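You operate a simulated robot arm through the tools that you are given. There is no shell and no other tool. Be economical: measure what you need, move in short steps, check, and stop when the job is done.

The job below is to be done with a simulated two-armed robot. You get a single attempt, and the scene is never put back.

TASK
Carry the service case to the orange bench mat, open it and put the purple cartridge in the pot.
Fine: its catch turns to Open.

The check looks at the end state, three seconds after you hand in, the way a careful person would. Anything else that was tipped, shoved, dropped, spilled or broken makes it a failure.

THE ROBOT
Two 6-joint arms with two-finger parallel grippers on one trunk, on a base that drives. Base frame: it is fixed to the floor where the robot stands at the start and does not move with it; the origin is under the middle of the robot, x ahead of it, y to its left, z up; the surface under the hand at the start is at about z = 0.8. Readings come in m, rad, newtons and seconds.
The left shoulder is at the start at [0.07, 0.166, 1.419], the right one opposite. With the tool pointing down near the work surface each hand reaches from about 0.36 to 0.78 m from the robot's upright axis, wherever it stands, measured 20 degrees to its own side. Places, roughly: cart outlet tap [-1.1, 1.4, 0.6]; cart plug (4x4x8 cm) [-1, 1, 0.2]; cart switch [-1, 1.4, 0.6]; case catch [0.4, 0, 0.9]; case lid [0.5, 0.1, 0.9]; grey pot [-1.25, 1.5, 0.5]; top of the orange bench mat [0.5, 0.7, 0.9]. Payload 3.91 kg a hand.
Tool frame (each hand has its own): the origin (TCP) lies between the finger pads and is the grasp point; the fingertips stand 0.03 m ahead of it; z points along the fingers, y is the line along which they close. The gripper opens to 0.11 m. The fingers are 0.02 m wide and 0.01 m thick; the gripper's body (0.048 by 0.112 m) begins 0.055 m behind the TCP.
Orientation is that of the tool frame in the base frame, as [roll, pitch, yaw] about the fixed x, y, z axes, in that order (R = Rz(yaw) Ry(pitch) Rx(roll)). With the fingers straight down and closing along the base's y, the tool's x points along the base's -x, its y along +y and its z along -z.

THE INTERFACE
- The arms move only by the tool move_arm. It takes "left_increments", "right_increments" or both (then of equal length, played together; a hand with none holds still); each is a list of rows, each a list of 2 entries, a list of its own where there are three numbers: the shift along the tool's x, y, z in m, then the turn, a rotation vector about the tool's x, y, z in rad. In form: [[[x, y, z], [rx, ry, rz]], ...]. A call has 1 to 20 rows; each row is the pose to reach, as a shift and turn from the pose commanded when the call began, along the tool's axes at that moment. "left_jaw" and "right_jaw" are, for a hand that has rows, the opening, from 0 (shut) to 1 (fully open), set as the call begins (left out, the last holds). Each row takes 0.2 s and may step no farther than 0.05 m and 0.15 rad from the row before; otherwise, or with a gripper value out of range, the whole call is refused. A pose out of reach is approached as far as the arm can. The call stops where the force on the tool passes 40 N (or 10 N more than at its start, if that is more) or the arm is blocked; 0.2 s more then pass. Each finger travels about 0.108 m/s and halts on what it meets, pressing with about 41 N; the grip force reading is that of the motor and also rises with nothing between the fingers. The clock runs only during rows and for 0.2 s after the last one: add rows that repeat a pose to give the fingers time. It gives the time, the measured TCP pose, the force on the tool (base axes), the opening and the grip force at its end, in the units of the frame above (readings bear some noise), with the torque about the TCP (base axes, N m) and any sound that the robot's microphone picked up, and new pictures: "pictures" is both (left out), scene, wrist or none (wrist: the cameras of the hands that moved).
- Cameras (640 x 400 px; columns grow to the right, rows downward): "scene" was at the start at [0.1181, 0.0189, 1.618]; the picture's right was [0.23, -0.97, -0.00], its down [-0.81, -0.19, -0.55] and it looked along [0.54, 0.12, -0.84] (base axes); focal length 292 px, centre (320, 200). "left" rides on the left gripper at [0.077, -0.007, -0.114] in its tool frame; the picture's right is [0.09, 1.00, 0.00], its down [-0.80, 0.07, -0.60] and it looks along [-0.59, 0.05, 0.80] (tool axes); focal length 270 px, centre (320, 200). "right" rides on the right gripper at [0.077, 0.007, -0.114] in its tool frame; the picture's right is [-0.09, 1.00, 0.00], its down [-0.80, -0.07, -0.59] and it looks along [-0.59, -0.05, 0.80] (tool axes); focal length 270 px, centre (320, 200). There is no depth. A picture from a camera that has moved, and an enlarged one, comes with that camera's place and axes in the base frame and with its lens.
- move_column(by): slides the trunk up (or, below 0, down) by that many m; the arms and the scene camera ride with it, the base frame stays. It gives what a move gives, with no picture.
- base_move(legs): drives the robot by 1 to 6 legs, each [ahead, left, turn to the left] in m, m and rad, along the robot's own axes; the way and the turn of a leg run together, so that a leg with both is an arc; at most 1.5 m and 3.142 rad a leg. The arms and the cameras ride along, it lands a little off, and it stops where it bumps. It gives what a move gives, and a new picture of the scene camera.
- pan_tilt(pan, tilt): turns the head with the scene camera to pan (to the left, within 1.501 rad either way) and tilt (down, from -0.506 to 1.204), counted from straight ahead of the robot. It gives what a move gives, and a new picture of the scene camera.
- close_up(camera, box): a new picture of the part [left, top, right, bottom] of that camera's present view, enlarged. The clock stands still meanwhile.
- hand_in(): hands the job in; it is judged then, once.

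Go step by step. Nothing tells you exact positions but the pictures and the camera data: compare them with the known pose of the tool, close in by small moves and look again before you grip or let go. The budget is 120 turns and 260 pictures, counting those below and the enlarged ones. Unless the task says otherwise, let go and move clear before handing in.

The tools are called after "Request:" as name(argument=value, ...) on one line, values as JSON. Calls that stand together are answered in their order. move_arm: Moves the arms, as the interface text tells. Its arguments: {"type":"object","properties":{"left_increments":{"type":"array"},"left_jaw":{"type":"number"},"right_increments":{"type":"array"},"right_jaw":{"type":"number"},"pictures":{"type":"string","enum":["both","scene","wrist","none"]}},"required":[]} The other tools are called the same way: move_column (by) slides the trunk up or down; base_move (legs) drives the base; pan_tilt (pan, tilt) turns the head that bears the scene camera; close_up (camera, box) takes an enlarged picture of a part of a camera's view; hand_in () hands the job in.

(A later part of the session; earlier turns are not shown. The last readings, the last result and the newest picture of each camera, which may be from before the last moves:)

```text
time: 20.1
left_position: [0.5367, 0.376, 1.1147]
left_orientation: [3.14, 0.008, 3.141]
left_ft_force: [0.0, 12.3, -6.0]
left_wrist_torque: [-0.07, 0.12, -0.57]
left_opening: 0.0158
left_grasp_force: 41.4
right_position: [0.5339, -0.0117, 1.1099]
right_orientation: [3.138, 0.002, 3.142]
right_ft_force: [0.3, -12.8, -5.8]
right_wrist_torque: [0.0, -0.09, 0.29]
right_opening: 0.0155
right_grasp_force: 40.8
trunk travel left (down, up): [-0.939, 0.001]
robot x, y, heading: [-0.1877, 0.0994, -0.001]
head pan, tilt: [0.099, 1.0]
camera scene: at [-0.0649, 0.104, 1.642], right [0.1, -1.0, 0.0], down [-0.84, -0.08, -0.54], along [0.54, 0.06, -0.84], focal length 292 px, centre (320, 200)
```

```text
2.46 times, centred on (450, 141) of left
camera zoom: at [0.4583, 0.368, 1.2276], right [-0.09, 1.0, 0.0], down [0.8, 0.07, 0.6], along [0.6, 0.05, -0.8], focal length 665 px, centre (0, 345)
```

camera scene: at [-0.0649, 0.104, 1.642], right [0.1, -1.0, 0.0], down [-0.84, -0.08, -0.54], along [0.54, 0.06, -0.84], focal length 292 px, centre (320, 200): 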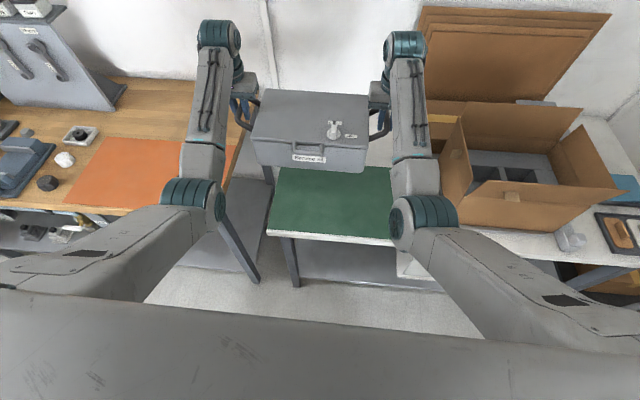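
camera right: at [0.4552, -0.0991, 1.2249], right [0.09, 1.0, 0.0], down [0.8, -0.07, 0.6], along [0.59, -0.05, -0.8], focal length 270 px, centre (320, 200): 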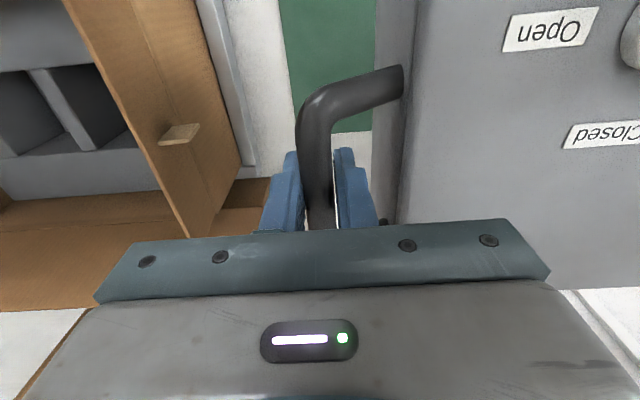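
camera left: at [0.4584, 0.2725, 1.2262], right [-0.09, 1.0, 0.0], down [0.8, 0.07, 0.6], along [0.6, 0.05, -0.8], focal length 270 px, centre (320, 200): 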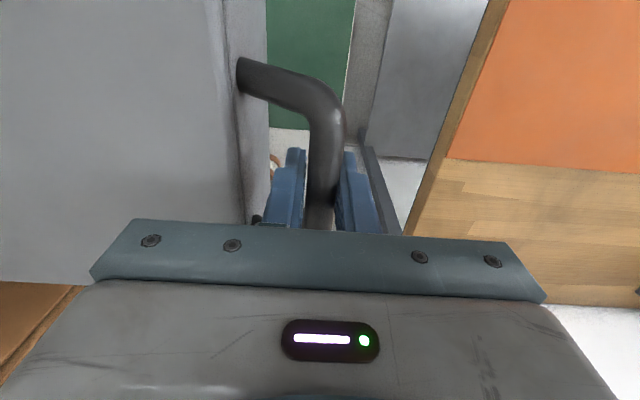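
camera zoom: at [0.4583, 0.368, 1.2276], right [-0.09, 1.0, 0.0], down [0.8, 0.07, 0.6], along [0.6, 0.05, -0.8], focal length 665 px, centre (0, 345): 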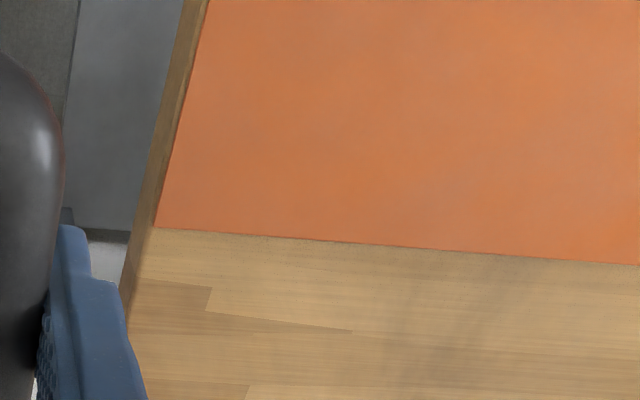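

The mat's top comes out at z ≈ 0.87, spanning x 0.345–0.63 and y 0.475–0.935, so the case has about 12 cm of clearance. I'll drive to centre the case over it.

Request:
base_move(legs=[[-0.055, 0, 0], [0, 0.523, 0]])

Request:
pan_tilt(pan=0.3, tilt=0.9)

Request:
close_up(camera="left", box=[0, 0, 640, 400])

Request:
close_up(camera="right", box=[0, 0, 640, 400])

```text
time: 23.7
left_position: [0.4817, 0.9055, 1.1118]
left_orientation: [-3.139, 0.008, -3.14]
left_ft_force: [-0.8, 0.9, -6.2]
left_wrist_torque: [0.04, 0.02, -0.53]
left_opening: 0.0157
left_grasp_force: 41.0
right_position: [0.4784, 0.5189, 1.1101]
right_orientation: [-3.14, 0.001, -3.141]
right_ft_force: [0.6, -1.6, -5.5]
right_wrist_torque: [0.02, 0.07, 0.37]
right_opening: 0.0157
right_grasp_force: 41.4
trunk travel left (down, up): [-0.939, 0.001]
robot x, y, heading: [-0.2383, 0.624, 0.004]
head pan, tilt: [0.099, 1.0]
camera scene: at [-0.1191, 0.635, 1.6419], right [0.1, -0.99, 0.0], down [-0.84, -0.08, -0.54], along [0.54, 0.06, -0.84], focal length 292 px, centre (320, 200)
```

scene: 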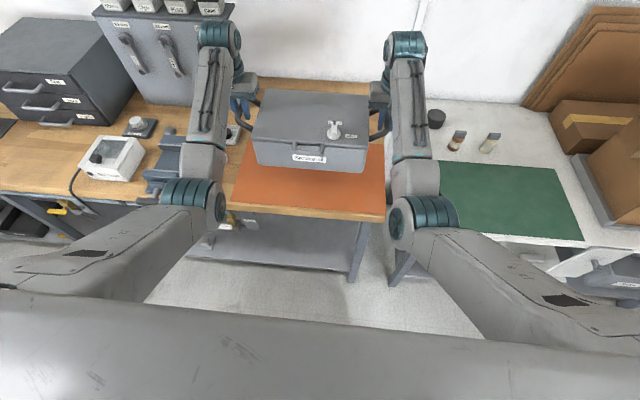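

```text
time: 24.4
left_position: [0.4807, 0.9076, 1.1114]
left_orientation: [-3.139, 0.007, 3.141]
left_ft_force: [-0.7, -0.7, -5.4]
left_wrist_torque: [-0.01, -0.05, -0.52]
left_opening: 0.0154
left_grasp_force: 41.1
right_position: [0.4789, 0.519, 1.1107]
right_orientation: [-3.14, 0.003, -3.139]
right_ft_force: [0.5, -0.5, -5.3]
right_wrist_torque: [0.0, 0.13, 0.4]
right_opening: 0.0154
right_grasp_force: 41.4
trunk travel left (down, up): [-0.939, 0.001]
robot x, y, heading: [-0.2393, 0.6279, -0.0]
head pan, tilt: [0.3, 0.901]
camera scene: at [-0.1166, 0.6526, 1.6491], right [0.3, -0.96, 0.0], down [-0.75, -0.23, -0.62], along [0.59, 0.18, -0.79], focal length 292 px, centre (320, 200)
```

scene: 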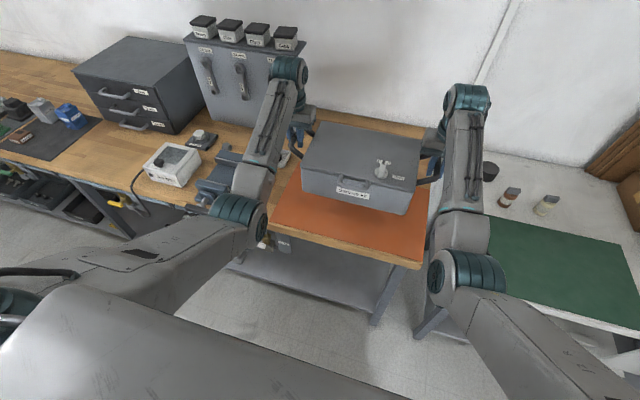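

```text
1.00 times, centred on (320, 200) of left (not enlarged: the box is as wide or as high as the picture)
camera zoom: at [0.4033, 0.8998, 1.2259], right [-0.09, 1.0, 0.0], down [0.8, 0.07, 0.6], along [0.6, 0.05, -0.8], focal length 270 px, centre (320, 200)
```

zoom: 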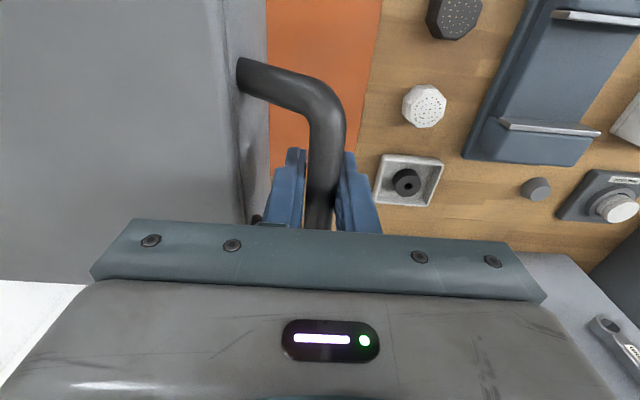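

```text
1.00 times, centred on (320, 200) of right (not enlarged: the box is as wide or as high as the picture)
camera zoom: at [0.4007, 0.5281, 1.2244], right [0.09, 1.0, 0.0], down [0.8, -0.07, 0.6], along [0.59, -0.05, -0.8], focal length 270 px, centre (320, 200)
```

zoom: 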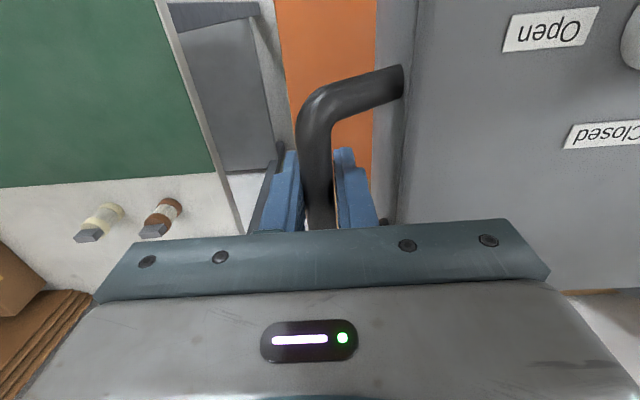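

The case hangs over the mat with margin all round. I'll lower it, then feel for contact in small steps.

Request:
move_arm(left_increments=[[[0, 0, 0.02], [0, 0, 0]], [[0, 0, 0.04], [0, 0, 0]], [[0, 0, 0.06], [0, 0, 0]], [[0, 0, 0.08], [0, 0, 0]], [[0, 0, 0.09], [0, 0, 0]], [[0, 0, 0.09], [0, 0, 0]]], right_increments=[[[0, 0, 0.02], [0, 0, 0]], [[0, 0, 0.04], [0, 0, 0]], [[0, 0, 0.06], [0, 0, 0]], [[0, 0, 0.08], [0, 0, 0]], [[0, 0, 0.09], [0, 0, 0]], [[0, 0, 0.09], [0, 0, 0]]], pictures="scene")

```text
time: 25.8
left_position: [0.4827, 0.9051, 1.0207]
left_orientation: [-3.136, 0.009, -3.139]
left_ft_force: [-0.8, 6.8, -5.0]
left_wrist_torque: [-0.04, -0.22, -0.53]
left_opening: 0.0154
left_grasp_force: 41.0
right_position: [0.4788, 0.5178, 1.0218]
right_orientation: [-3.139, 0.002, -3.141]
right_ft_force: [0.3, -6.6, -5.0]
right_wrist_torque: [0.02, 0.28, 0.36]
right_opening: 0.0152
right_grasp_force: 40.6
trunk travel left (down, up): [-0.939, 0.001]
robot x, y, heading: [-0.2393, 0.6266, 0.006]
head pan, tilt: [0.3, 0.901]
camera scene: at [-0.117, 0.6528, 1.6492], right [0.3, -0.95, 0.0], down [-0.75, -0.23, -0.62], along [0.59, 0.18, -0.78], focal length 292 px, centre (320, 200)
```

scene: 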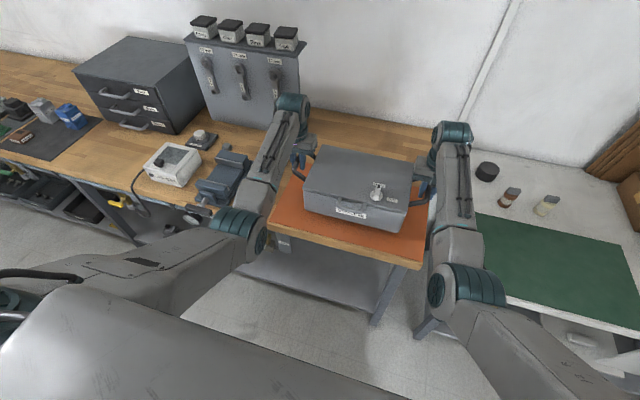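

Request:
move_arm(left_increments=[[[0, 0, 0.007], [0, 0, 0]], [[0, 0, 0.014], [0, 0, 0]], [[0, 0, 0.02], [0, 0, 0]], [[0, 0, 0.02], [0, 0, 0]]], right_increments=[[[0, 0, 0.007], [0, 0, 0]], [[0, 0, 0.014], [0, 0, 0]], [[0, 0, 0.021], [0, 0, 0]], [[0, 0, 0.021], [0, 0, 0]]], pictures="none")

Request:
move_arm(left_increments=[[[0, 0, 0.004], [0, 0, 0]], [[0, 0, 0.008], [0, 0, 0]], [[0, 0, 0.008], [0, 0, 0]]], right_increments=[[[0, 0, 0.004], [0, 0, 0]], [[0, 0, 0.008], [0, 0, 0]], [[0, 0, 0.008], [0, 0, 0]]], pictures="scene")

```text
time: 26.8
left_position: [0.4817, 0.9057, 1.0005]
left_orientation: [-3.137, 0.007, -3.141]
left_ft_force: [0.2, 2.1, -5.6]
left_wrist_torque: [0.02, 0.09, -0.38]
left_opening: 0.0155
left_grasp_force: 40.9
right_position: [0.48, 0.521, 1.0005]
right_orientation: [-3.14, 0.002, -3.14]
right_ft_force: [-0.6, -2.8, -4.5]
right_wrist_torque: [0.02, -0.07, 0.48]
right_opening: 0.0156
right_grasp_force: 40.8
trunk travel left (down, up): [-0.939, 0.001]
robot x, y, heading: [-0.241, 0.6266, 0.003]
head pan, tilt: [0.3, 0.901]
```

```text
time: 27.6
left_position: [0.4828, 0.9067, 0.9939]
left_orientation: [-3.138, 0.008, 3.142]
left_ft_force: [-1.0, 1.9, -5.3]
left_wrist_torque: [-0.05, 0.32, -0.54]
left_opening: 0.0156
left_grasp_force: 41.0
right_position: [0.4791, 0.5214, 0.9931]
right_orientation: [3.14, 0.002, -3.14]
right_ft_force: [0.8, -1.3, -5.3]
right_wrist_torque: [-0.04, -0.21, 0.39]
right_opening: 0.0154
right_grasp_force: 41.4
trunk travel left (down, up): [-0.939, 0.001]
robot x, y, heading: [-0.2442, 0.6295, 0.002]
head pan, tilt: [0.3, 0.901]
camera scene: at [-0.1168, 0.6526, 1.6492], right [0.3, -0.95, 0.0], down [-0.75, -0.23, -0.62], along [0.59, 0.18, -0.78], focal length 292 px, centre (320, 200)
```

scene: 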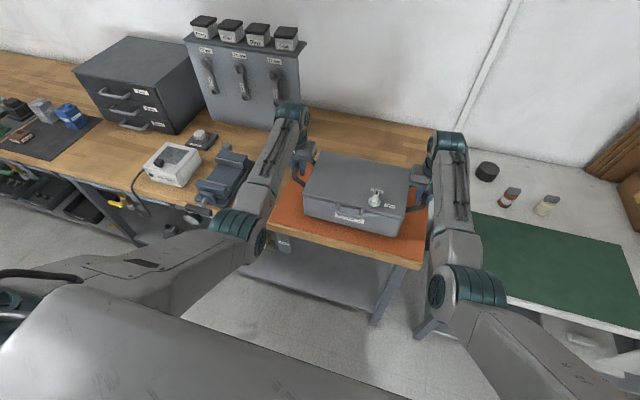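

Not yet touching; I'll go on in small steps, watching the vertical force.

Request:
move_arm(left_increments=[[[0, 0, 0.003], [0, 0, 0]], [[0, 0, 0.006], [0, 0, 0]], [[0, 0, 0.006], [0, 0, 0]]], right_increments=[[[0, 0, 0.003], [0, 0, 0]], [[0, 0, 0.006], [0, 0, 0]], [[0, 0, 0.006], [0, 0, 0]]], pictures="none")

Request:
move_arm(left_increments=[[[0, 0, 0.003], [0, 0, 0]], [[0, 0, 0.006], [0, 0, 0]], [[0, 0, 0.006], [0, 0, 0]]], right_increments=[[[0, 0, 0.003], [0, 0, 0]], [[0, 0, 0.006], [0, 0, 0]], [[0, 0, 0.006], [0, 0, 0]]], pictures="none")

```text
time: 28.4
left_position: [0.4818, 0.9058, 0.9874]
left_orientation: [-3.138, 0.009, 3.141]
left_ft_force: [-0.6, -0.5, -6.6]
left_wrist_torque: [0.04, -0.04, -0.45]
left_opening: 0.0155
left_grasp_force: 40.8
right_position: [0.4798, 0.5197, 0.9861]
right_orientation: [-3.139, 0.002, -3.138]
right_ft_force: [0.9, 1.3, -5.7]
right_wrist_torque: [0.04, 0.12, 0.37]
right_opening: 0.0154
right_grasp_force: 40.8
trunk travel left (down, up): [-0.939, 0.001]
robot x, y, heading: [-0.2391, 0.6282, 0.003]
head pan, tilt: [0.3, 0.901]
```

```text
time: 29.2
left_position: [0.4817, 0.9061, 0.9819]
left_orientation: [-3.137, 0.011, 3.141]
left_ft_force: [-0.7, 2.8, -4.3]
left_wrist_torque: [-0.05, -0.65, -0.59]
left_opening: 0.0156
left_grasp_force: 41.0
right_position: [0.4784, 0.5199, 0.9825]
right_orientation: [-3.139, 0.003, -3.14]
right_ft_force: [0.0, -1.2, 0.4]
right_wrist_torque: [-0.04, -0.06, 0.31]
right_opening: 0.0154
right_grasp_force: 40.3
trunk travel left (down, up): [-0.939, 0.001]
robot x, y, heading: [-0.2415, 0.6271, 0.006]
head pan, tilt: [0.3, 0.901]
```

Request:
move_arm(left_increments=[[[0, 0, 0.002], [0, 0, 0]], [[0, 0, 0.003], [0, 0, 0]], [[0, 0, 0.003], [0, 0, 0]]], right_increments=[[[0, 0, 0.001], [0, 0, 0]], [[0, 0, 0.001], [0, 0, 0]], [[0, 0, 0.001], [0, 0, 0]]], pictures="scene")

```text
time: 30.0
left_position: [0.4816, 0.9058, 0.9811]
left_orientation: [-3.139, 0.015, -3.141]
left_ft_force: [4.7, 7.5, 11.3]
left_wrist_torque: [0.06, 0.92, -0.64]
left_opening: 0.0156
left_grasp_force: 41.0
right_position: [0.4786, 0.5206, 0.9818]
right_orientation: [-3.138, 0.005, 3.141]
right_ft_force: [5.8, -5.0, 7.2]
right_wrist_torque: [0.0, 0.37, 0.33]
right_opening: 0.0153
right_grasp_force: 41.0
trunk travel left (down, up): [-0.939, 0.001]
robot x, y, heading: [-0.2383, 0.6277, 0.003]
head pan, tilt: [0.3, 0.901]
camera scene: at [-0.1201, 0.6525, 1.6497], right [0.3, -0.95, 0.0], down [-0.75, -0.23, -0.62], along [0.59, 0.18, -0.78], focal length 292 px, centre (320, 200)
```

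scene: 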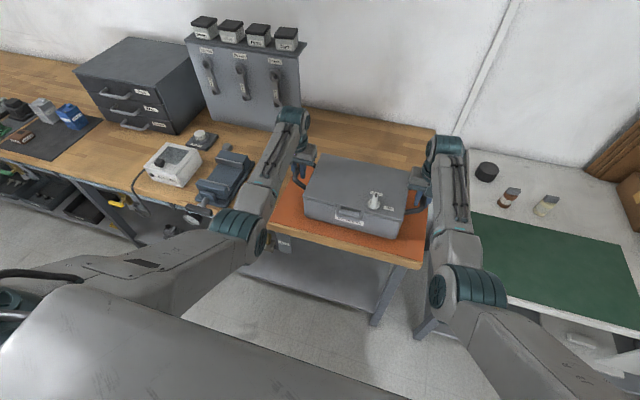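

The case is seated on the mat. I'll release both handles and lift clear.

Request:
move_arm(left_increments=[[[0, 0, 0], [0, 0, 0]], [[0, 0, 0], [0, 0, 0]], [[0, 0, -0.03], [0, 0, 0]], [[0, 0, -0.06], [0, 0, 0]], [[0, 0, -0.06], [0, 0, 0]]], right_increments=[[[0, 0, 0], [0, 0, 0]], [[0, 0, 0], [0, 0, 0]], [[0, 0, -0.03], [0, 0, 0]], [[0, 0, -0.06], [0, 0, 0]], [[0, 0, -0.06], [0, 0, 0]]], left_jaw=0.5, right_jaw=0.5)

```text
time: 31.2
left_position: [0.4838, 0.9036, 1.0396]
left_orientation: [-3.139, 0.009, 3.142]
left_ft_force: [0.5, -0.1, 0.3]
left_wrist_torque: [0.05, -0.02, 0.0]
left_opening: 0.0548
left_grasp_force: 0.0
right_position: [0.4754, 0.5185, 1.0388]
right_orientation: [-3.138, 0.002, -3.14]
right_ft_force: [0.2, 0.3, -0.3]
right_wrist_torque: [-0.01, 0.01, 0.03]
right_opening: 0.0551
right_grasp_force: 0.1
trunk travel left (down, up): [-0.939, 0.001]
robot x, y, heading: [-0.2432, 0.6275, 0.002]
head pan, tilt: [0.3, 0.901]
camera scene: at [-0.1185, 0.6525, 1.6493], right [0.3, -0.95, 0.0], down [-0.75, -0.23, -0.62], along [0.59, 0.18, -0.78], focal length 292 px, centre (320, 200)
camera right: at [0.3977, 0.5263, 1.1536], right [0.09, 1.0, 0.0], down [0.8, -0.07, 0.6], along [0.59, -0.05, -0.8], focal length 270 px, centre (320, 200)
camera left: at [0.4054, 0.8976, 1.1537], right [-0.09, 1.0, 0.0], down [0.8, 0.07, 0.6], along [0.6, 0.05, -0.8], focal length 270 px, centre (320, 200)
```

scene: 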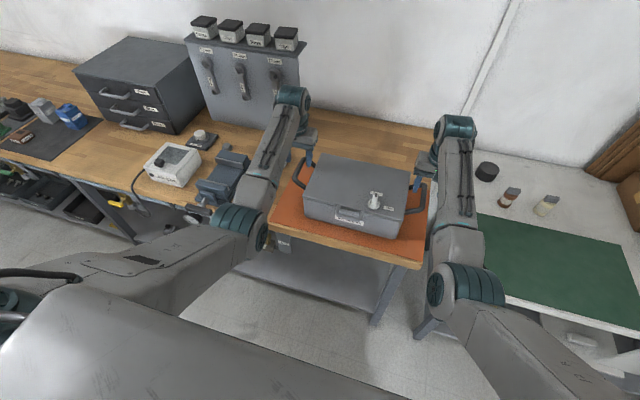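
right: 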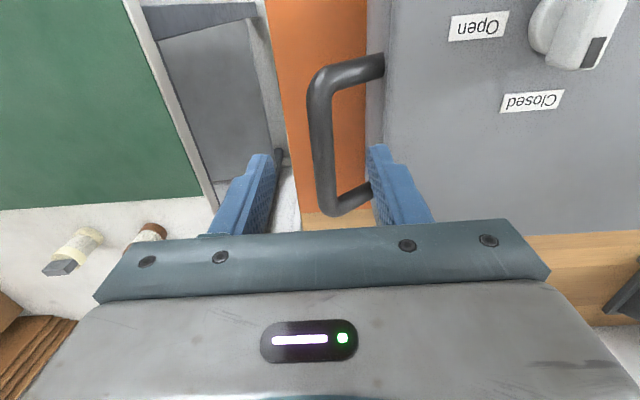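
left: 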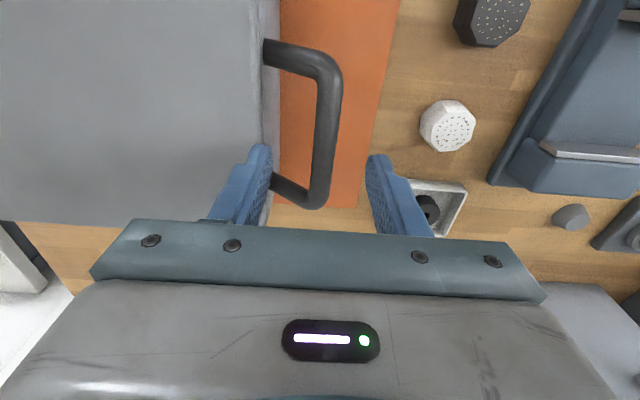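

Released cleanly. Next the catch: I estimate the knob at about (0.419, 0.653); I'll bring the right hand above it and look.

Request:
move_arm(right_increments=[[[0, 0, -0.025], [0, 0, 0]], [[0.02, 0.045, -0.025], [0, 0, 0]], [[0.04, 0.09, -0.025], [0, 0, 0]], [[0.046, 0.134, -0.025], [0, 0, 0]], [[0.046, 0.134, -0.025], [0, 0, 0]]])

```text
time: 32.4
left_position: [0.4842, 0.9042, 1.0402]
left_orientation: [-3.138, 0.011, -3.141]
left_ft_force: [0.0, 0.6, -0.8]
left_wrist_torque: [-0.04, 0.01, -0.02]
left_opening: 0.0548
left_grasp_force: 0.0
right_position: [0.4518, 0.6124, 1.0537]
right_orientation: [-3.118, 0.003, 3.124]
right_ft_force: [0.6, 0.4, -0.4]
right_wrist_torque: [-0.03, 0.01, -0.01]
right_opening: 0.055
right_grasp_force: 0.1
right hand out of reach, approached as far as the arm can: row 4, 5
trunk travel left (down, up): [-0.939, 0.001]
robot x, y, heading: [-0.2372, 0.6262, 0.008]
head pan, tilt: [0.3, 0.901]
camera scene: at [-0.1189, 0.653, 1.6493], right [0.3, -0.95, 0.0], down [-0.75, -0.23, -0.62], along [0.59, 0.18, -0.78], focal length 292 px, centre (320, 200)
camera right: at [0.3728, 0.6245, 1.1677], right [0.11, 0.99, -0.02], down [0.8, -0.07, 0.6], along [0.59, -0.08, -0.8], focal length 270 px, centre (320, 200)
```

scene: 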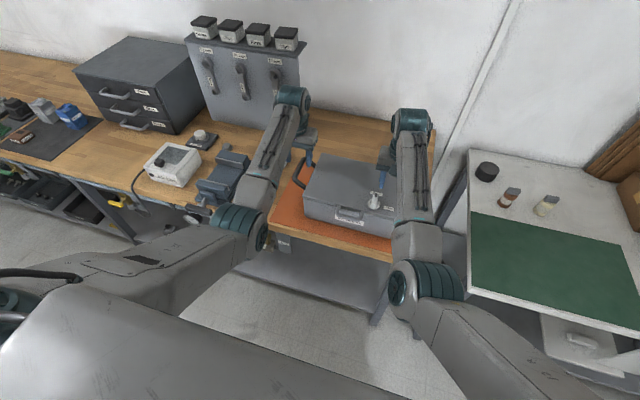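
right: 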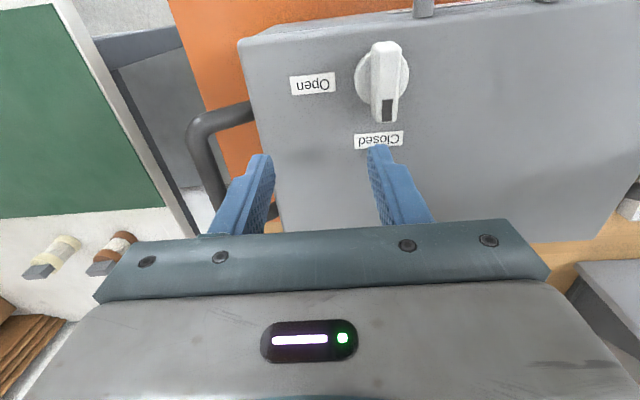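

The right arm can't reach inward there, so I'll side-step the robot right and use the left hand for the catch.

Request:
base_move(legs=[[0, -0.19, 0]])

Request:
close_up(camera="left", box=[0, 0, 640, 400])

```text
time: 34.0
left_position: [0.4832, 0.7222, 1.0389]
left_orientation: [-3.134, 0.011, -3.14]
left_ft_force: [0.3, 0.1, -0.5]
left_wrist_torque: [-0.05, 0.02, -0.03]
left_opening: 0.055
left_grasp_force: 0.0
right_position: [0.4525, 0.4307, 1.058]
right_orientation: [-3.12, 0.007, 3.125]
right_ft_force: [1.3, 0.8, 0.2]
right_wrist_torque: [-0.02, -0.01, 0.0]
right_opening: 0.0552
right_grasp_force: 0.1
trunk travel left (down, up): [-0.939, 0.001]
robot x, y, heading: [-0.2392, 0.4392, 0.004]
head pan, tilt: [0.3, 0.901]
camera scene: at [-0.119, 0.4709, 1.6493], right [0.3, -0.95, 0.0], down [-0.75, -0.24, -0.62], along [0.59, 0.18, -0.78], focal length 292 px, centre (320, 200)
```

scene: 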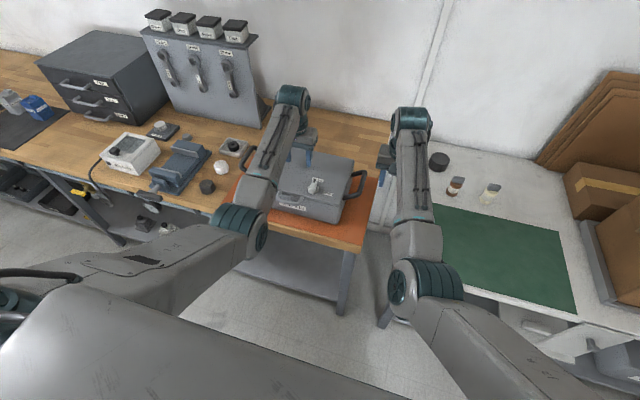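

```text
1.00 times, centred on (320, 200) of left (not enlarged: the box is as wide or as high as the picture)
camera zoom: at [0.405, 0.7152, 1.1529], right [-0.09, 1.0, -0.01], down [0.8, 0.08, 0.6], along [0.6, 0.05, -0.8], focal length 270 px, centre (320, 200)
```

zoom: 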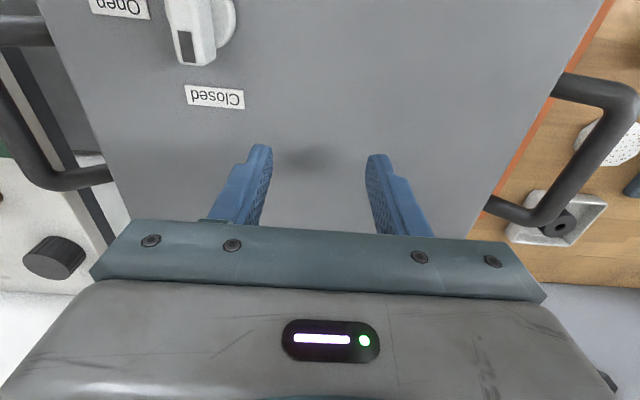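

The knob's bar spans x 0.393–0.434 at y 0.654, top about z 1.01. I'll put the left hand above it.

Request:
move_arm(left_increments=[[[0, 0, -0.022], [0, 0, 0]], [[0.035, -0.034, -0.022], [0, 0, 0]], [[0.07, -0.068, -0.022], [0, 0, 0]], [[0.07, -0.068, -0.022], [0, 0, 0]]])

```text
time: 35.0
left_position: [0.4144, 0.6468, 1.0582]
left_orientation: [-3.138, 0.009, -3.139]
left_ft_force: [0.2, -0.3, 0.0]
left_wrist_torque: [0.01, 0.0, -0.03]
left_opening: 0.055
left_grasp_force: 0.1
right_position: [0.454, 0.4261, 1.0576]
right_orientation: [-3.119, 0.007, 3.123]
right_ft_force: [0.6, 0.2, 0.4]
right_wrist_torque: [-0.01, 0.03, 0.02]
right_opening: 0.0551
right_grasp_force: 0.0
trunk travel left (down, up): [-0.939, 0.001]
robot x, y, heading: [-0.2378, 0.4399, -0.003]
head pan, tilt: [0.3, 0.901]
camera scene: at [-0.118, 0.4663, 1.6493], right [0.3, -0.95, 0.0], down [-0.75, -0.23, -0.62], along [0.59, 0.18, -0.78], focal length 292 px, centre (320, 200)
camera left: at [0.3361, 0.6409, 1.1731], right [-0.09, 1.0, 0.0], down [0.8, 0.07, 0.6], along [0.6, 0.05, -0.8], focal length 270 px, centre (320, 200)
```

scene: 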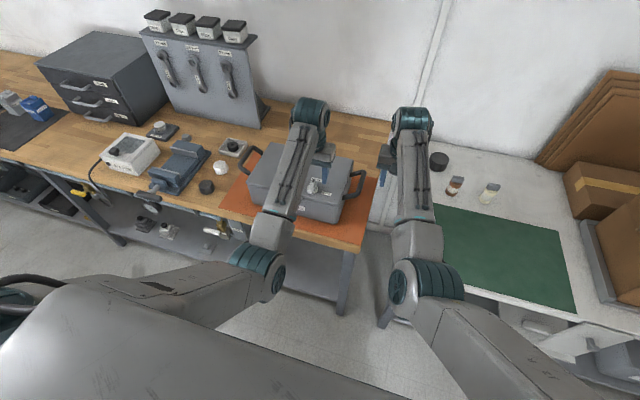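
left: 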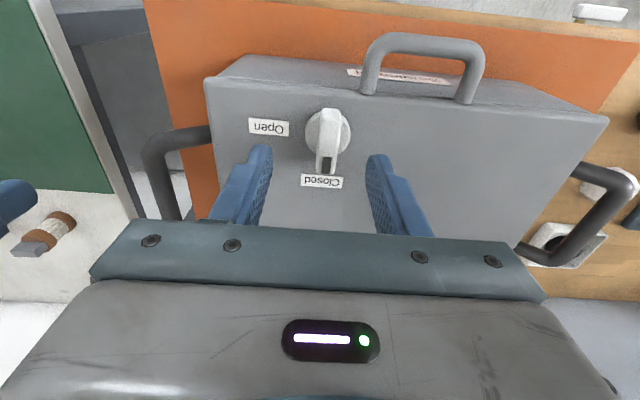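

Request:
move_arm(left_increments=[[[0.003, 0.004, 0.025], [0, 0, 0]], [[0.003, 0.004, 0.05], [0, 0, 0]], [[0.003, 0.004, 0.05], [0, 0, 0]]], pictures="wrist")

Request:
move_arm(left_increments=[[[0, 0, 0], [0, 0, 0]], [[0, 0, 0], [0, 0, 0]], [[0, 0, 0], [0, 0, 0]]], left_jaw=0, pictures="wrist")

```text
time: 35.8
left_position: [0.4107, 0.6534, 1.008]
left_orientation: [-3.138, 0.009, -3.141]
left_ft_force: [0.3, 0.0, -0.1]
left_wrist_torque: [-0.03, 0.01, 0.0]
left_opening: 0.0552
left_grasp_force: 0.0
right_position: [0.4537, 0.4266, 1.057]
right_orientation: [-3.119, 0.007, 3.124]
right_ft_force: [0.2, 0.2, 0.5]
right_wrist_torque: [-0.01, 0.04, 0.0]
right_opening: 0.0548
right_grasp_force: 0.0
trunk travel left (down, up): [-0.939, 0.001]
robot x, y, heading: [-0.2395, 0.4383, 0.001]
head pan, tilt: [0.3, 0.901]
camera left: at [0.332, 0.646, 1.1231], right [-0.09, 1.0, 0.0], down [0.8, 0.07, 0.6], along [0.6, 0.05, -0.8], focal length 270 px, centre (320, 200)
```

left: 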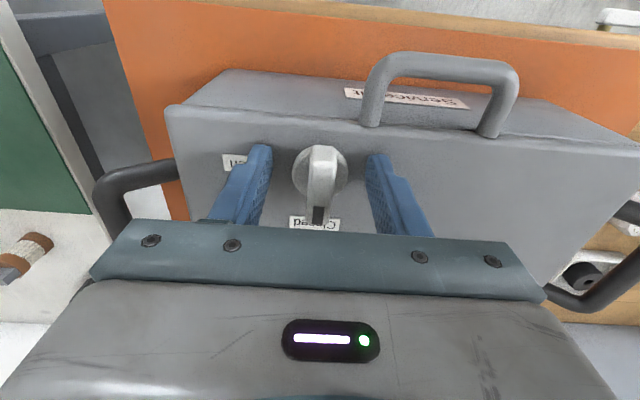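

```text
time: 36.6
left_position: [0.41, 0.6538, 1.0084]
left_orientation: [-3.137, 0.01, -3.14]
left_ft_force: [-1.7, 1.2, 0.5]
left_wrist_torque: [0.16, -0.02, -0.05]
left_opening: 0.0137
left_grasp_force: 41.4
right_position: [0.4523, 0.4253, 1.058]
right_orientation: [-3.119, 0.006, 3.125]
right_ft_force: [0.4, -0.1, -0.2]
right_wrist_torque: [0.03, 0.03, -0.02]
right_opening: 0.055
right_grasp_force: 0.0
trunk travel left (down, up): [-0.939, 0.001]
robot x, y, heading: [-0.24, 0.4412, -0.003]
head pan, tilt: [0.3, 0.901]
camera left: at [0.3312, 0.6462, 1.1238], right [-0.09, 1.0, 0.0], down [0.79, 0.07, 0.6], along [0.6, 0.05, -0.8], focal length 270 px, centre (320, 200)
```

left: 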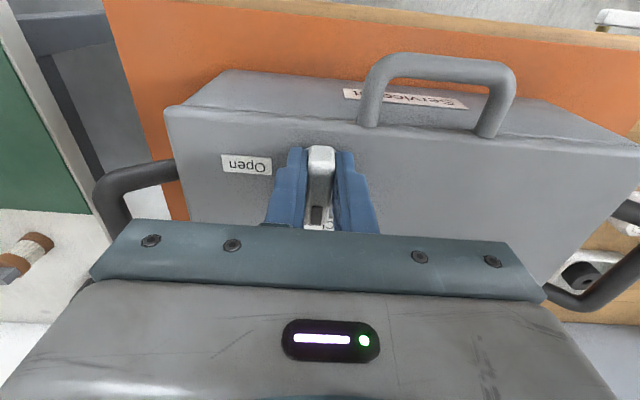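

The catch is gripped; I'll turn it clockwise (seen from above) toward Open.

Request:
move_arm(left_increments=[[[0, 0, 0], [0, 0, 0.14]], [[0, 0, 0], [0, 0, 0.28]], [[0, 0, 0], [0, 0, 0.42]], [[0, 0, 0], [0, 0, 0.56]], [[0, 0, 0], [0, 0, 0.7]], [[0, 0, 0], [0, 0, 0.78]]], pictures="wrist")

```text
time: 38.0
left_position: [0.4125, 0.6539, 1.0108]
left_orientation: [3.139, 0.01, 2.363]
left_ft_force: [1.5, 4.1, 0.1]
left_wrist_torque: [0.36, 0.53, -0.01]
left_opening: 0.0136
left_grasp_force: 40.9
right_position: [0.4535, 0.4253, 1.056]
right_orientation: [-3.119, 0.007, 3.122]
right_ft_force: [0.0, -0.5, 0.1]
right_wrist_torque: [0.0, 0.01, 0.01]
right_opening: 0.0554
right_grasp_force: 0.0
trunk travel left (down, up): [-0.939, 0.001]
robot x, y, heading: [-0.2386, 0.4388, 0.002]
head pan, tilt: [0.3, 0.901]
camera left: at [0.3509, 0.7041, 1.1244], right [0.64, 0.77, 0.0], down [0.61, -0.51, 0.6], along [0.46, -0.38, -0.8], focal length 270 px, centre (320, 200)
```

left: 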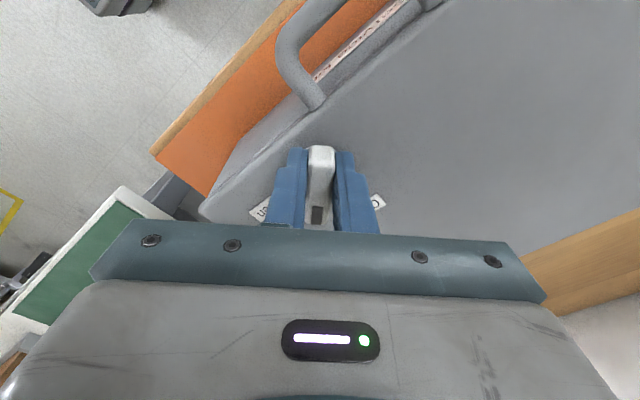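

Turning freely at 45°; I'll continue the rest of the way.

Request:
move_arm(left_increments=[[[0, 0, 0], [0, 0, 0.14]], [[0, 0, 0], [0, 0, 0.28]], [[0, 0, 0], [0, 0, 0.42]], [[0, 0, 0], [0, 0, 0.56]], [[0, 0, 0], [0, 0, 0.7]], [[0, 0, 0], [0, 0, 0.8]]], pictures="wrist")

```text
time: 39.4
left_position: [0.4109, 0.6552, 1.0103]
left_orientation: [3.134, 0.004, 1.561]
left_ft_force: [1.8, 1.3, 0.8]
left_wrist_torque: [-0.38, 0.25, 0.8]
left_opening: 0.014
left_grasp_force: 40.5
right_position: [0.4528, 0.4249, 1.0568]
right_orientation: [-3.117, 0.007, 3.123]
right_ft_force: [0.2, 0.2, 0.1]
right_wrist_torque: [0.0, 0.02, 0.0]
right_opening: 0.0549
right_grasp_force: 0.0
trunk travel left (down, up): [-0.939, 0.001]
robot x, y, heading: [-0.2393, 0.4421, 0.002]
head pan, tilt: [0.3, 0.901]
camera left: at [0.4039, 0.732, 1.1245], right [1.0, 0.08, 0.01], down [0.06, -0.8, 0.6], along [0.05, -0.59, -0.8], focal length 270 px, centre (320, 200)
```

left: 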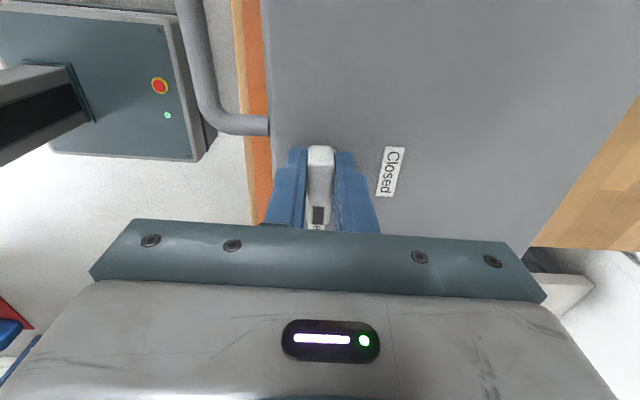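

At Open. I'll release, rise and inspect the catch and the front handle.

Request:
move_arm(left_increments=[[[0, 0, 0], [0, 0, 0]], [[0, 0, 0], [0, 0, 0]], [[0, 0, -0.03], [0, 0, 0]], [[0, 0, -0.055], [0, 0, 0]], [[0, 0, -0.055], [0, 0, 0]]], left_jaw=0.5, pictures="wrist")

Request:
close_up(camera="scene", box=[230, 130, 390, 230])

```text
time: 40.6
left_position: [0.4114, 0.655, 1.0649]
left_orientation: [3.13, 0.003, 1.563]
left_ft_force: [1.2, -0.2, 0.1]
left_wrist_torque: [-0.01, 0.02, 0.01]
left_opening: 0.055
left_grasp_force: 0.0
right_position: [0.4525, 0.4258, 1.057]
right_orientation: [-3.12, 0.008, 3.123]
right_ft_force: [-0.2, -0.4, 0.3]
right_wrist_torque: [-0.01, -0.01, 0.01]
right_opening: 0.055
right_grasp_force: 0.2
trunk travel left (down, up): [-0.939, 0.001]
robot x, y, heading: [-0.2388, 0.4401, 0.002]
head pan, tilt: [0.3, 0.901]
camera left: at [0.4032, 0.7318, 1.1802], right [1.0, 0.08, 0.01], down [0.06, -0.8, 0.6], along [0.06, -0.59, -0.8], focal length 270 px, centre (320, 200)
```

left: 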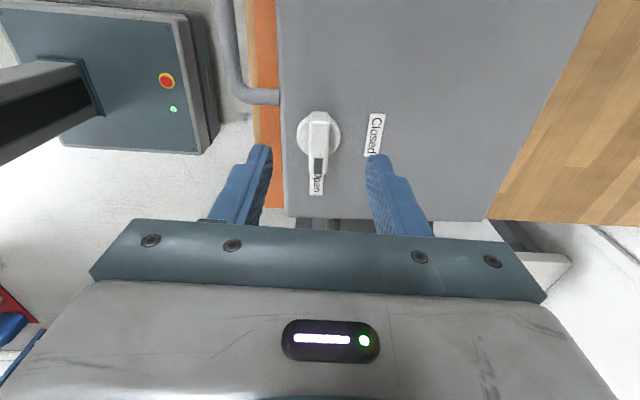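

```text
4.00 times, centred on (310, 180) of scene
camera zoom: at [-0.1187, 0.4661, 1.6493], right [0.3, -0.95, 0.0], down [-0.75, -0.23, -0.62], along [0.59, 0.18, -0.78], focal length 1169 px, centre (360, 280)
```

zoom: 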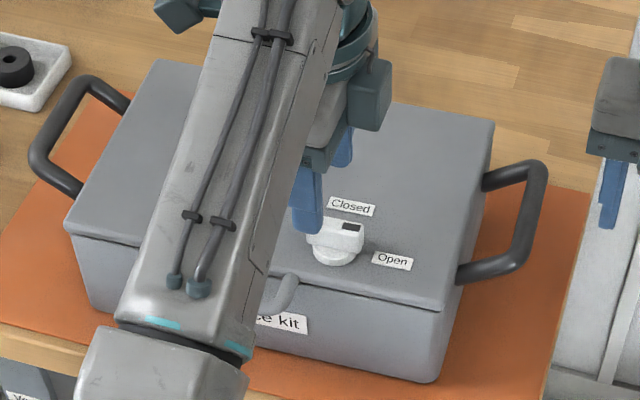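

The catch points to Open. The front handle's bar is at about x 0.349, y 0.718, z ≈ 1.0; I'll back off 7 cm for lifting room and bring the left hand over it.

Request:
base_move(legs=[[-0.07, 0, 0]])

Request:
move_arm(left_increments=[[[-0.03, 0, 0], [0, 0, 0]], [[-0.063, 0.003, 0], [0, 0, 0]], [[-0.063, 0.003, 0], [0, 0, 0]]], left_jaw=0.33)

```text
time: 41.6
left_position: [0.3495, 0.6537, 1.0596]
left_orientation: [3.138, 0.003, 1.561]
left_ft_force: [0.8, -0.5, 0.1]
left_wrist_torque: [0.0, 0.06, -0.02]
left_opening: 0.0551
left_grasp_force: 0.1
right_position: [0.3897, 0.4243, 1.0521]
right_orientation: [-3.118, 0.001, 3.122]
right_ft_force: [0.6, -0.1, -0.3]
right_wrist_torque: [0.0, 0.05, -0.02]
right_opening: 0.0551
right_grasp_force: 0.0
trunk travel left (down, up): [-0.939, 0.001]
robot x, y, heading: [-0.3097, 0.4409, 0.002]
head pan, tilt: [0.3, 0.901]
camera scene: at [-0.1766, 0.4657, 1.6482], right [0.3, -0.96, 0.0], down [-0.75, -0.23, -0.62], along [0.59, 0.18, -0.79], focal length 292 px, centre (320, 200)
```

scene: 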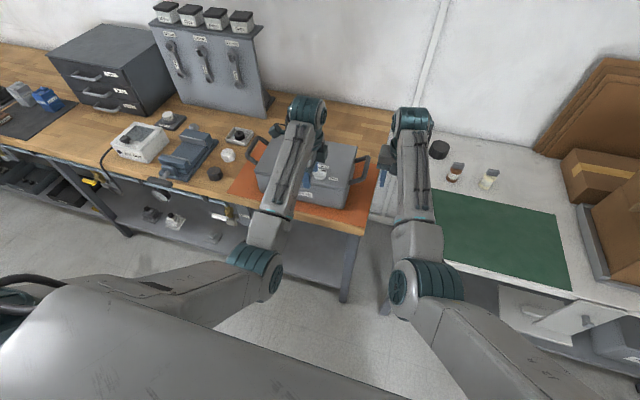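

```text
time: 42.4
left_position: [0.3429, 0.5926, 1.0659]
left_orientation: [3.128, 0.003, 1.563]
left_ft_force: [0.3, 0.0, -0.6]
left_wrist_torque: [0.0, 0.02, 0.01]
left_opening: 0.0363
left_grasp_force: 0.0
right_position: [0.3821, 0.424, 1.0582]
right_orientation: [-3.119, 0.008, 3.12]
right_ft_force: [-1.3, 0.3, -0.3]
right_wrist_torque: [0.0, 0.0, -0.01]
right_opening: 0.0549
right_grasp_force: 0.2
trunk travel left (down, up): [-0.939, 0.001]
robot x, y, heading: [-0.307, 0.4399, -0.002]
head pan, tilt: [0.3, 0.901]
camera scene: at [-0.1901, 0.4671, 1.6495], right [0.3, -0.96, 0.0], down [-0.75, -0.23, -0.62], along [0.59, 0.18, -0.78], focal length 292 px, centre (320, 200)
camera left: at [0.3358, 0.6689, 1.18], right [1.0, 0.08, 0.01], down [0.06, -0.8, 0.6], along [0.06, -0.6, -0.8], focal length 270 px, centre (320, 200)
```

scene: 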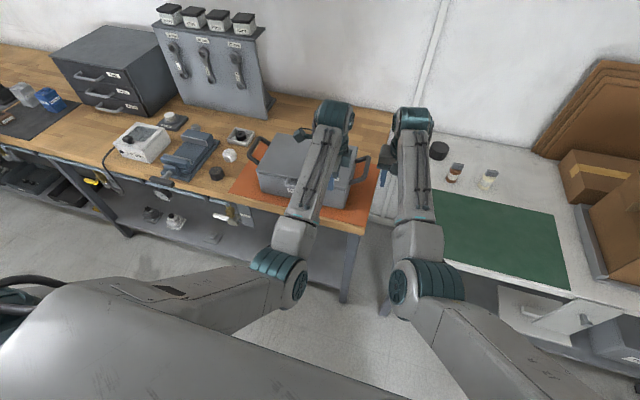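
left: 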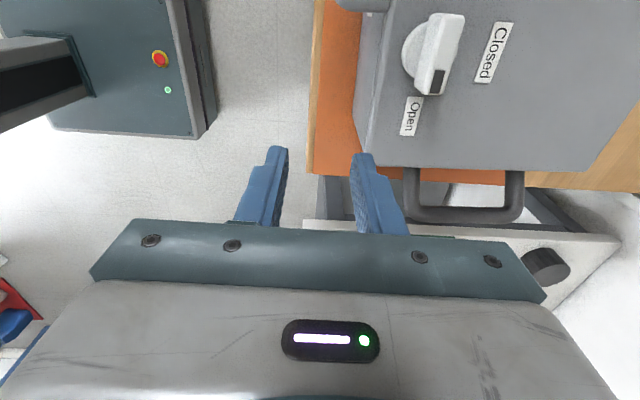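

I moved the wrong way along y; the tool's x now points to +y. Correcting, to sit over the handle's middle.

Request:
move_arm(left_increments=[[[0.045, 0.003, 0], [0, 0, 0]], [[0.09, 0.006, 0], [0, 0, 0]], [[0.125, 0.006, 0], [0, 0, 0]], [[0.125, 0.006, 0], [0, 0, 0]]], pictures="wrist")

Request:
close_up(camera="scene", box=[220, 120, 380, 220])

```text
time: 43.4
left_position: [0.3506, 0.7146, 1.0666]
left_orientation: [3.13, 0.002, 1.562]
left_ft_force: [-0.2, -0.3, -0.3]
left_wrist_torque: [0.04, -0.03, -0.02]
left_opening: 0.0363
left_grasp_force: 0.1
right_position: [0.384, 0.422, 1.057]
right_orientation: [-3.12, 0.006, 3.122]
right_ft_force: [0.6, -0.1, -0.8]
right_wrist_torque: [-0.01, 0.0, 0.01]
right_opening: 0.0548
right_grasp_force: 0.0
trunk travel left (down, up): [-0.939, 0.001]
robot x, y, heading: [-0.3097, 0.4381, 0.005]
head pan, tilt: [0.3, 0.901]
camera left: at [0.342, 0.7906, 1.1809], right [1.0, 0.08, 0.01], down [0.06, -0.8, 0.6], along [0.06, -0.59, -0.8], focal length 270 px, centre (320, 200)
```

left: 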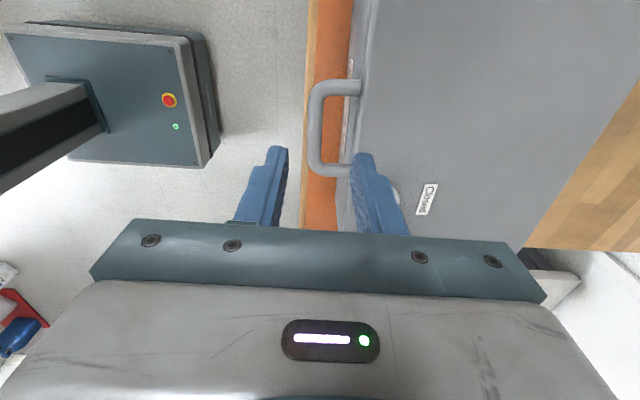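

```text
4.00 times, centred on (300, 170) of scene
camera zoom: at [-0.1877, 0.4641, 1.6493], right [0.3, -0.96, 0.0], down [-0.75, -0.23, -0.62], along [0.59, 0.18, -0.78], focal length 1169 px, centre (400, 320)
```

zoom: 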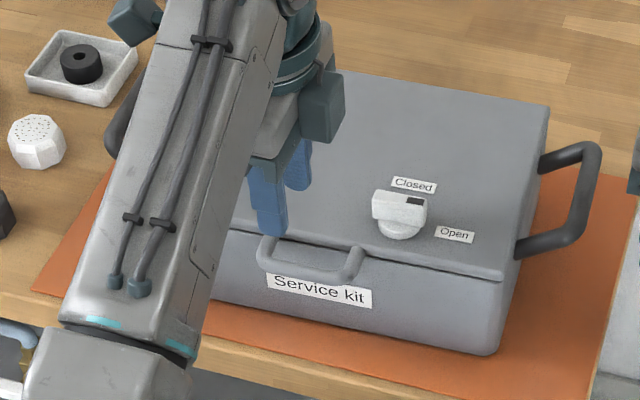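

The bar is centred between the fingers in x. I'll descend with the force guard on and look.

Request:
move_arm(left_increments=[[[-0.003, -0.002, 0.03], [0, 0, 0]], [[-0.003, -0.002, 0.06], [0, 0, 0]], [[-0.003, -0.002, 0.08], [0, 0, 0]], [[-0.003, -0.002, 0.08], [0, 0, 0]]], pictures="wrist")

Request:
close_up(camera="scene", box=[220, 120, 380, 220])

```text
time: 44.4
left_position: [0.3492, 0.7115, 0.984]
left_orientation: [3.128, 0.004, 1.559]
left_ft_force: [-1.1, -0.9, -1.2]
left_wrist_torque: [0.0, 0.02, -0.01]
left_opening: 0.036
left_grasp_force: 0.0
right_position: [0.3832, 0.4244, 1.0551]
right_orientation: [-3.119, 0.008, 3.123]
right_ft_force: [0.2, 0.0, 0.1]
right_wrist_torque: [0.03, -0.01, 0.01]
right_opening: 0.0549
right_grasp_force: 0.2
trunk travel left (down, up): [-0.939, 0.001]
robot x, y, heading: [-0.3138, 0.4386, -0.006]
head pan, tilt: [0.3, 0.901]
camera left: at [0.3423, 0.7884, 1.0993], right [1.0, 0.08, 0.01], down [0.06, -0.8, 0.6], along [0.06, -0.6, -0.8], focal length 270 px, centre (320, 200)
```

left: 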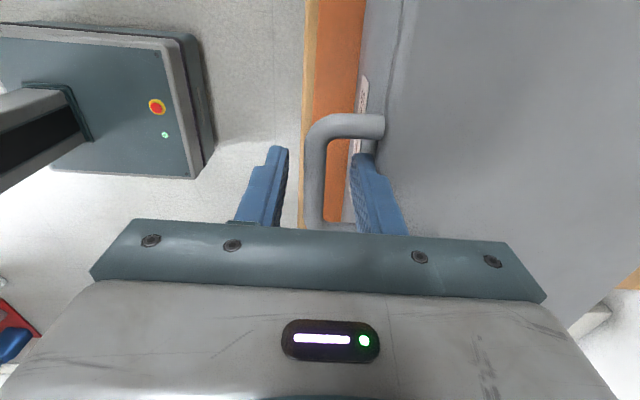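

```text
4.00 times, centred on (300, 170) of scene
camera zoom: at [-0.1888, 0.4653, 1.6494], right [0.3, -0.96, 0.0], down [-0.75, -0.23, -0.62], along [0.59, 0.18, -0.78], focal length 1169 px, centre (400, 320)
```

zoom: 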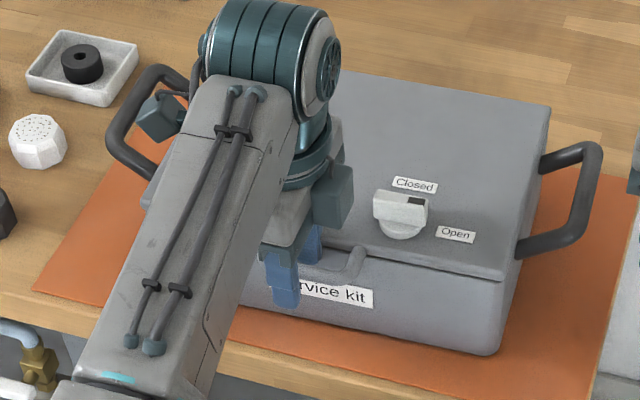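

The bar is level with the TCP. I'll close on it.

Request:
move_arm(left_increments=[[[0, 0, 0], [0, 0, 0]], [[0, 0, 0], [0, 0, 0]], [[0, 0, 0], [0, 0, 0]]], left_jaw=0, pictures="wrist")

```text
time: 45.2
left_position: [0.3491, 0.7126, 0.9854]
left_orientation: [3.13, 0.001, 1.562]
left_ft_force: [-5.2, 2.6, -0.2]
left_wrist_torque: [0.19, 0.06, 0.82]
left_opening: 0.0124
left_grasp_force: 41.1
right_position: [0.3826, 0.4248, 1.0576]
right_orientation: [-3.118, 0.008, 3.123]
right_ft_force: [-0.2, 0.6, 0.4]
right_wrist_torque: [0.02, 0.01, 0.02]
right_opening: 0.055
right_grasp_force: 0.0
trunk travel left (down, up): [-0.939, 0.001]
robot x, y, heading: [-0.3068, 0.4427, -0.003]
head pan, tilt: [0.3, 0.901]
camera left: at [0.3416, 0.7896, 1.0998], right [1.0, 0.08, 0.01], down [0.06, -0.8, 0.6], along [0.06, -0.59, -0.8], focal length 270 px, centre (320, 200)
```

left: 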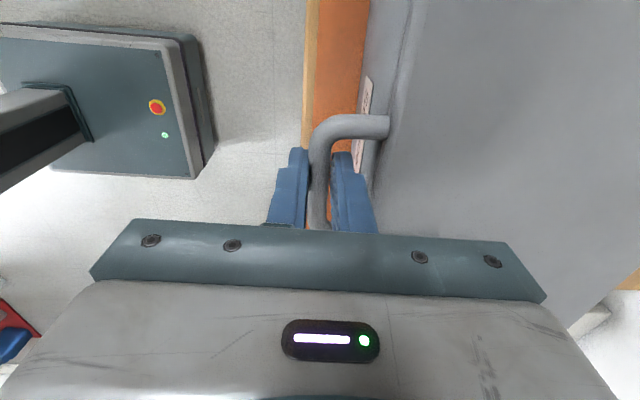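

Held. I'll lift along the lid's arc, first about 10° as a test.

Request:
move_arm(left_increments=[[[0, 0.001, -0.01], [0, 0, 0]], [[0, 0.003, -0.021], [0, 0, 0]], [[0, 0.005, -0.031], [0, 0, 0]], [[0, 0.008, -0.041], [0, 0, 0]], [[0, 0.008, -0.041], [0, 0, 0]]], pictures="wrist")

Request:
close_up(camera="scene", box=[220, 100, 380, 220])

```text
time: 46.4
left_position: [0.356, 0.7119, 1.0273]
left_orientation: [3.129, 0.005, 1.562]
left_ft_force: [-7.7, 1.9, -0.5]
left_wrist_torque: [0.38, 0.02, 0.83]
left_opening: 0.0122
left_grasp_force: 41.0
right_position: [0.3828, 0.4236, 1.0584]
right_orientation: [-3.118, 0.011, 3.122]
right_ft_force: [-0.4, 0.0, 0.7]
right_wrist_torque: [0.02, 0.02, 0.0]
right_opening: 0.0548
right_grasp_force: 0.2
trunk travel left (down, up): [-0.939, 0.001]
robot x, y, heading: [-0.3108, 0.4432, 0.001]
head pan, tilt: [0.3, 0.901]
camera left: at [0.348, 0.7891, 1.1424], right [1.0, 0.08, 0.01], down [0.05, -0.8, 0.6], along [0.06, -0.6, -0.8], focal length 270 px, centre (320, 200)
```

left: 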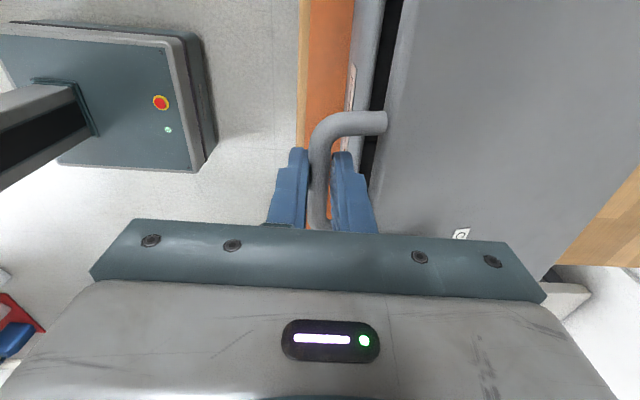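

```text
3.33 times, centred on (300, 160) of scene
camera zoom: at [-0.1906, 0.4661, 1.6496], right [0.3, -0.96, 0.0], down [-0.75, -0.23, -0.62], along [0.59, 0.18, -0.78], focal length 974 px, centre (387, 333)
```

zoom: 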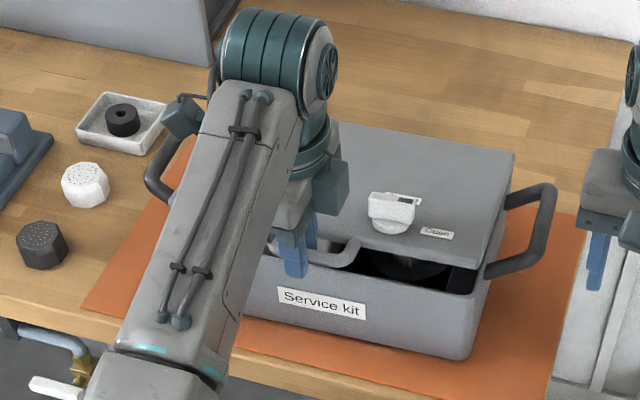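

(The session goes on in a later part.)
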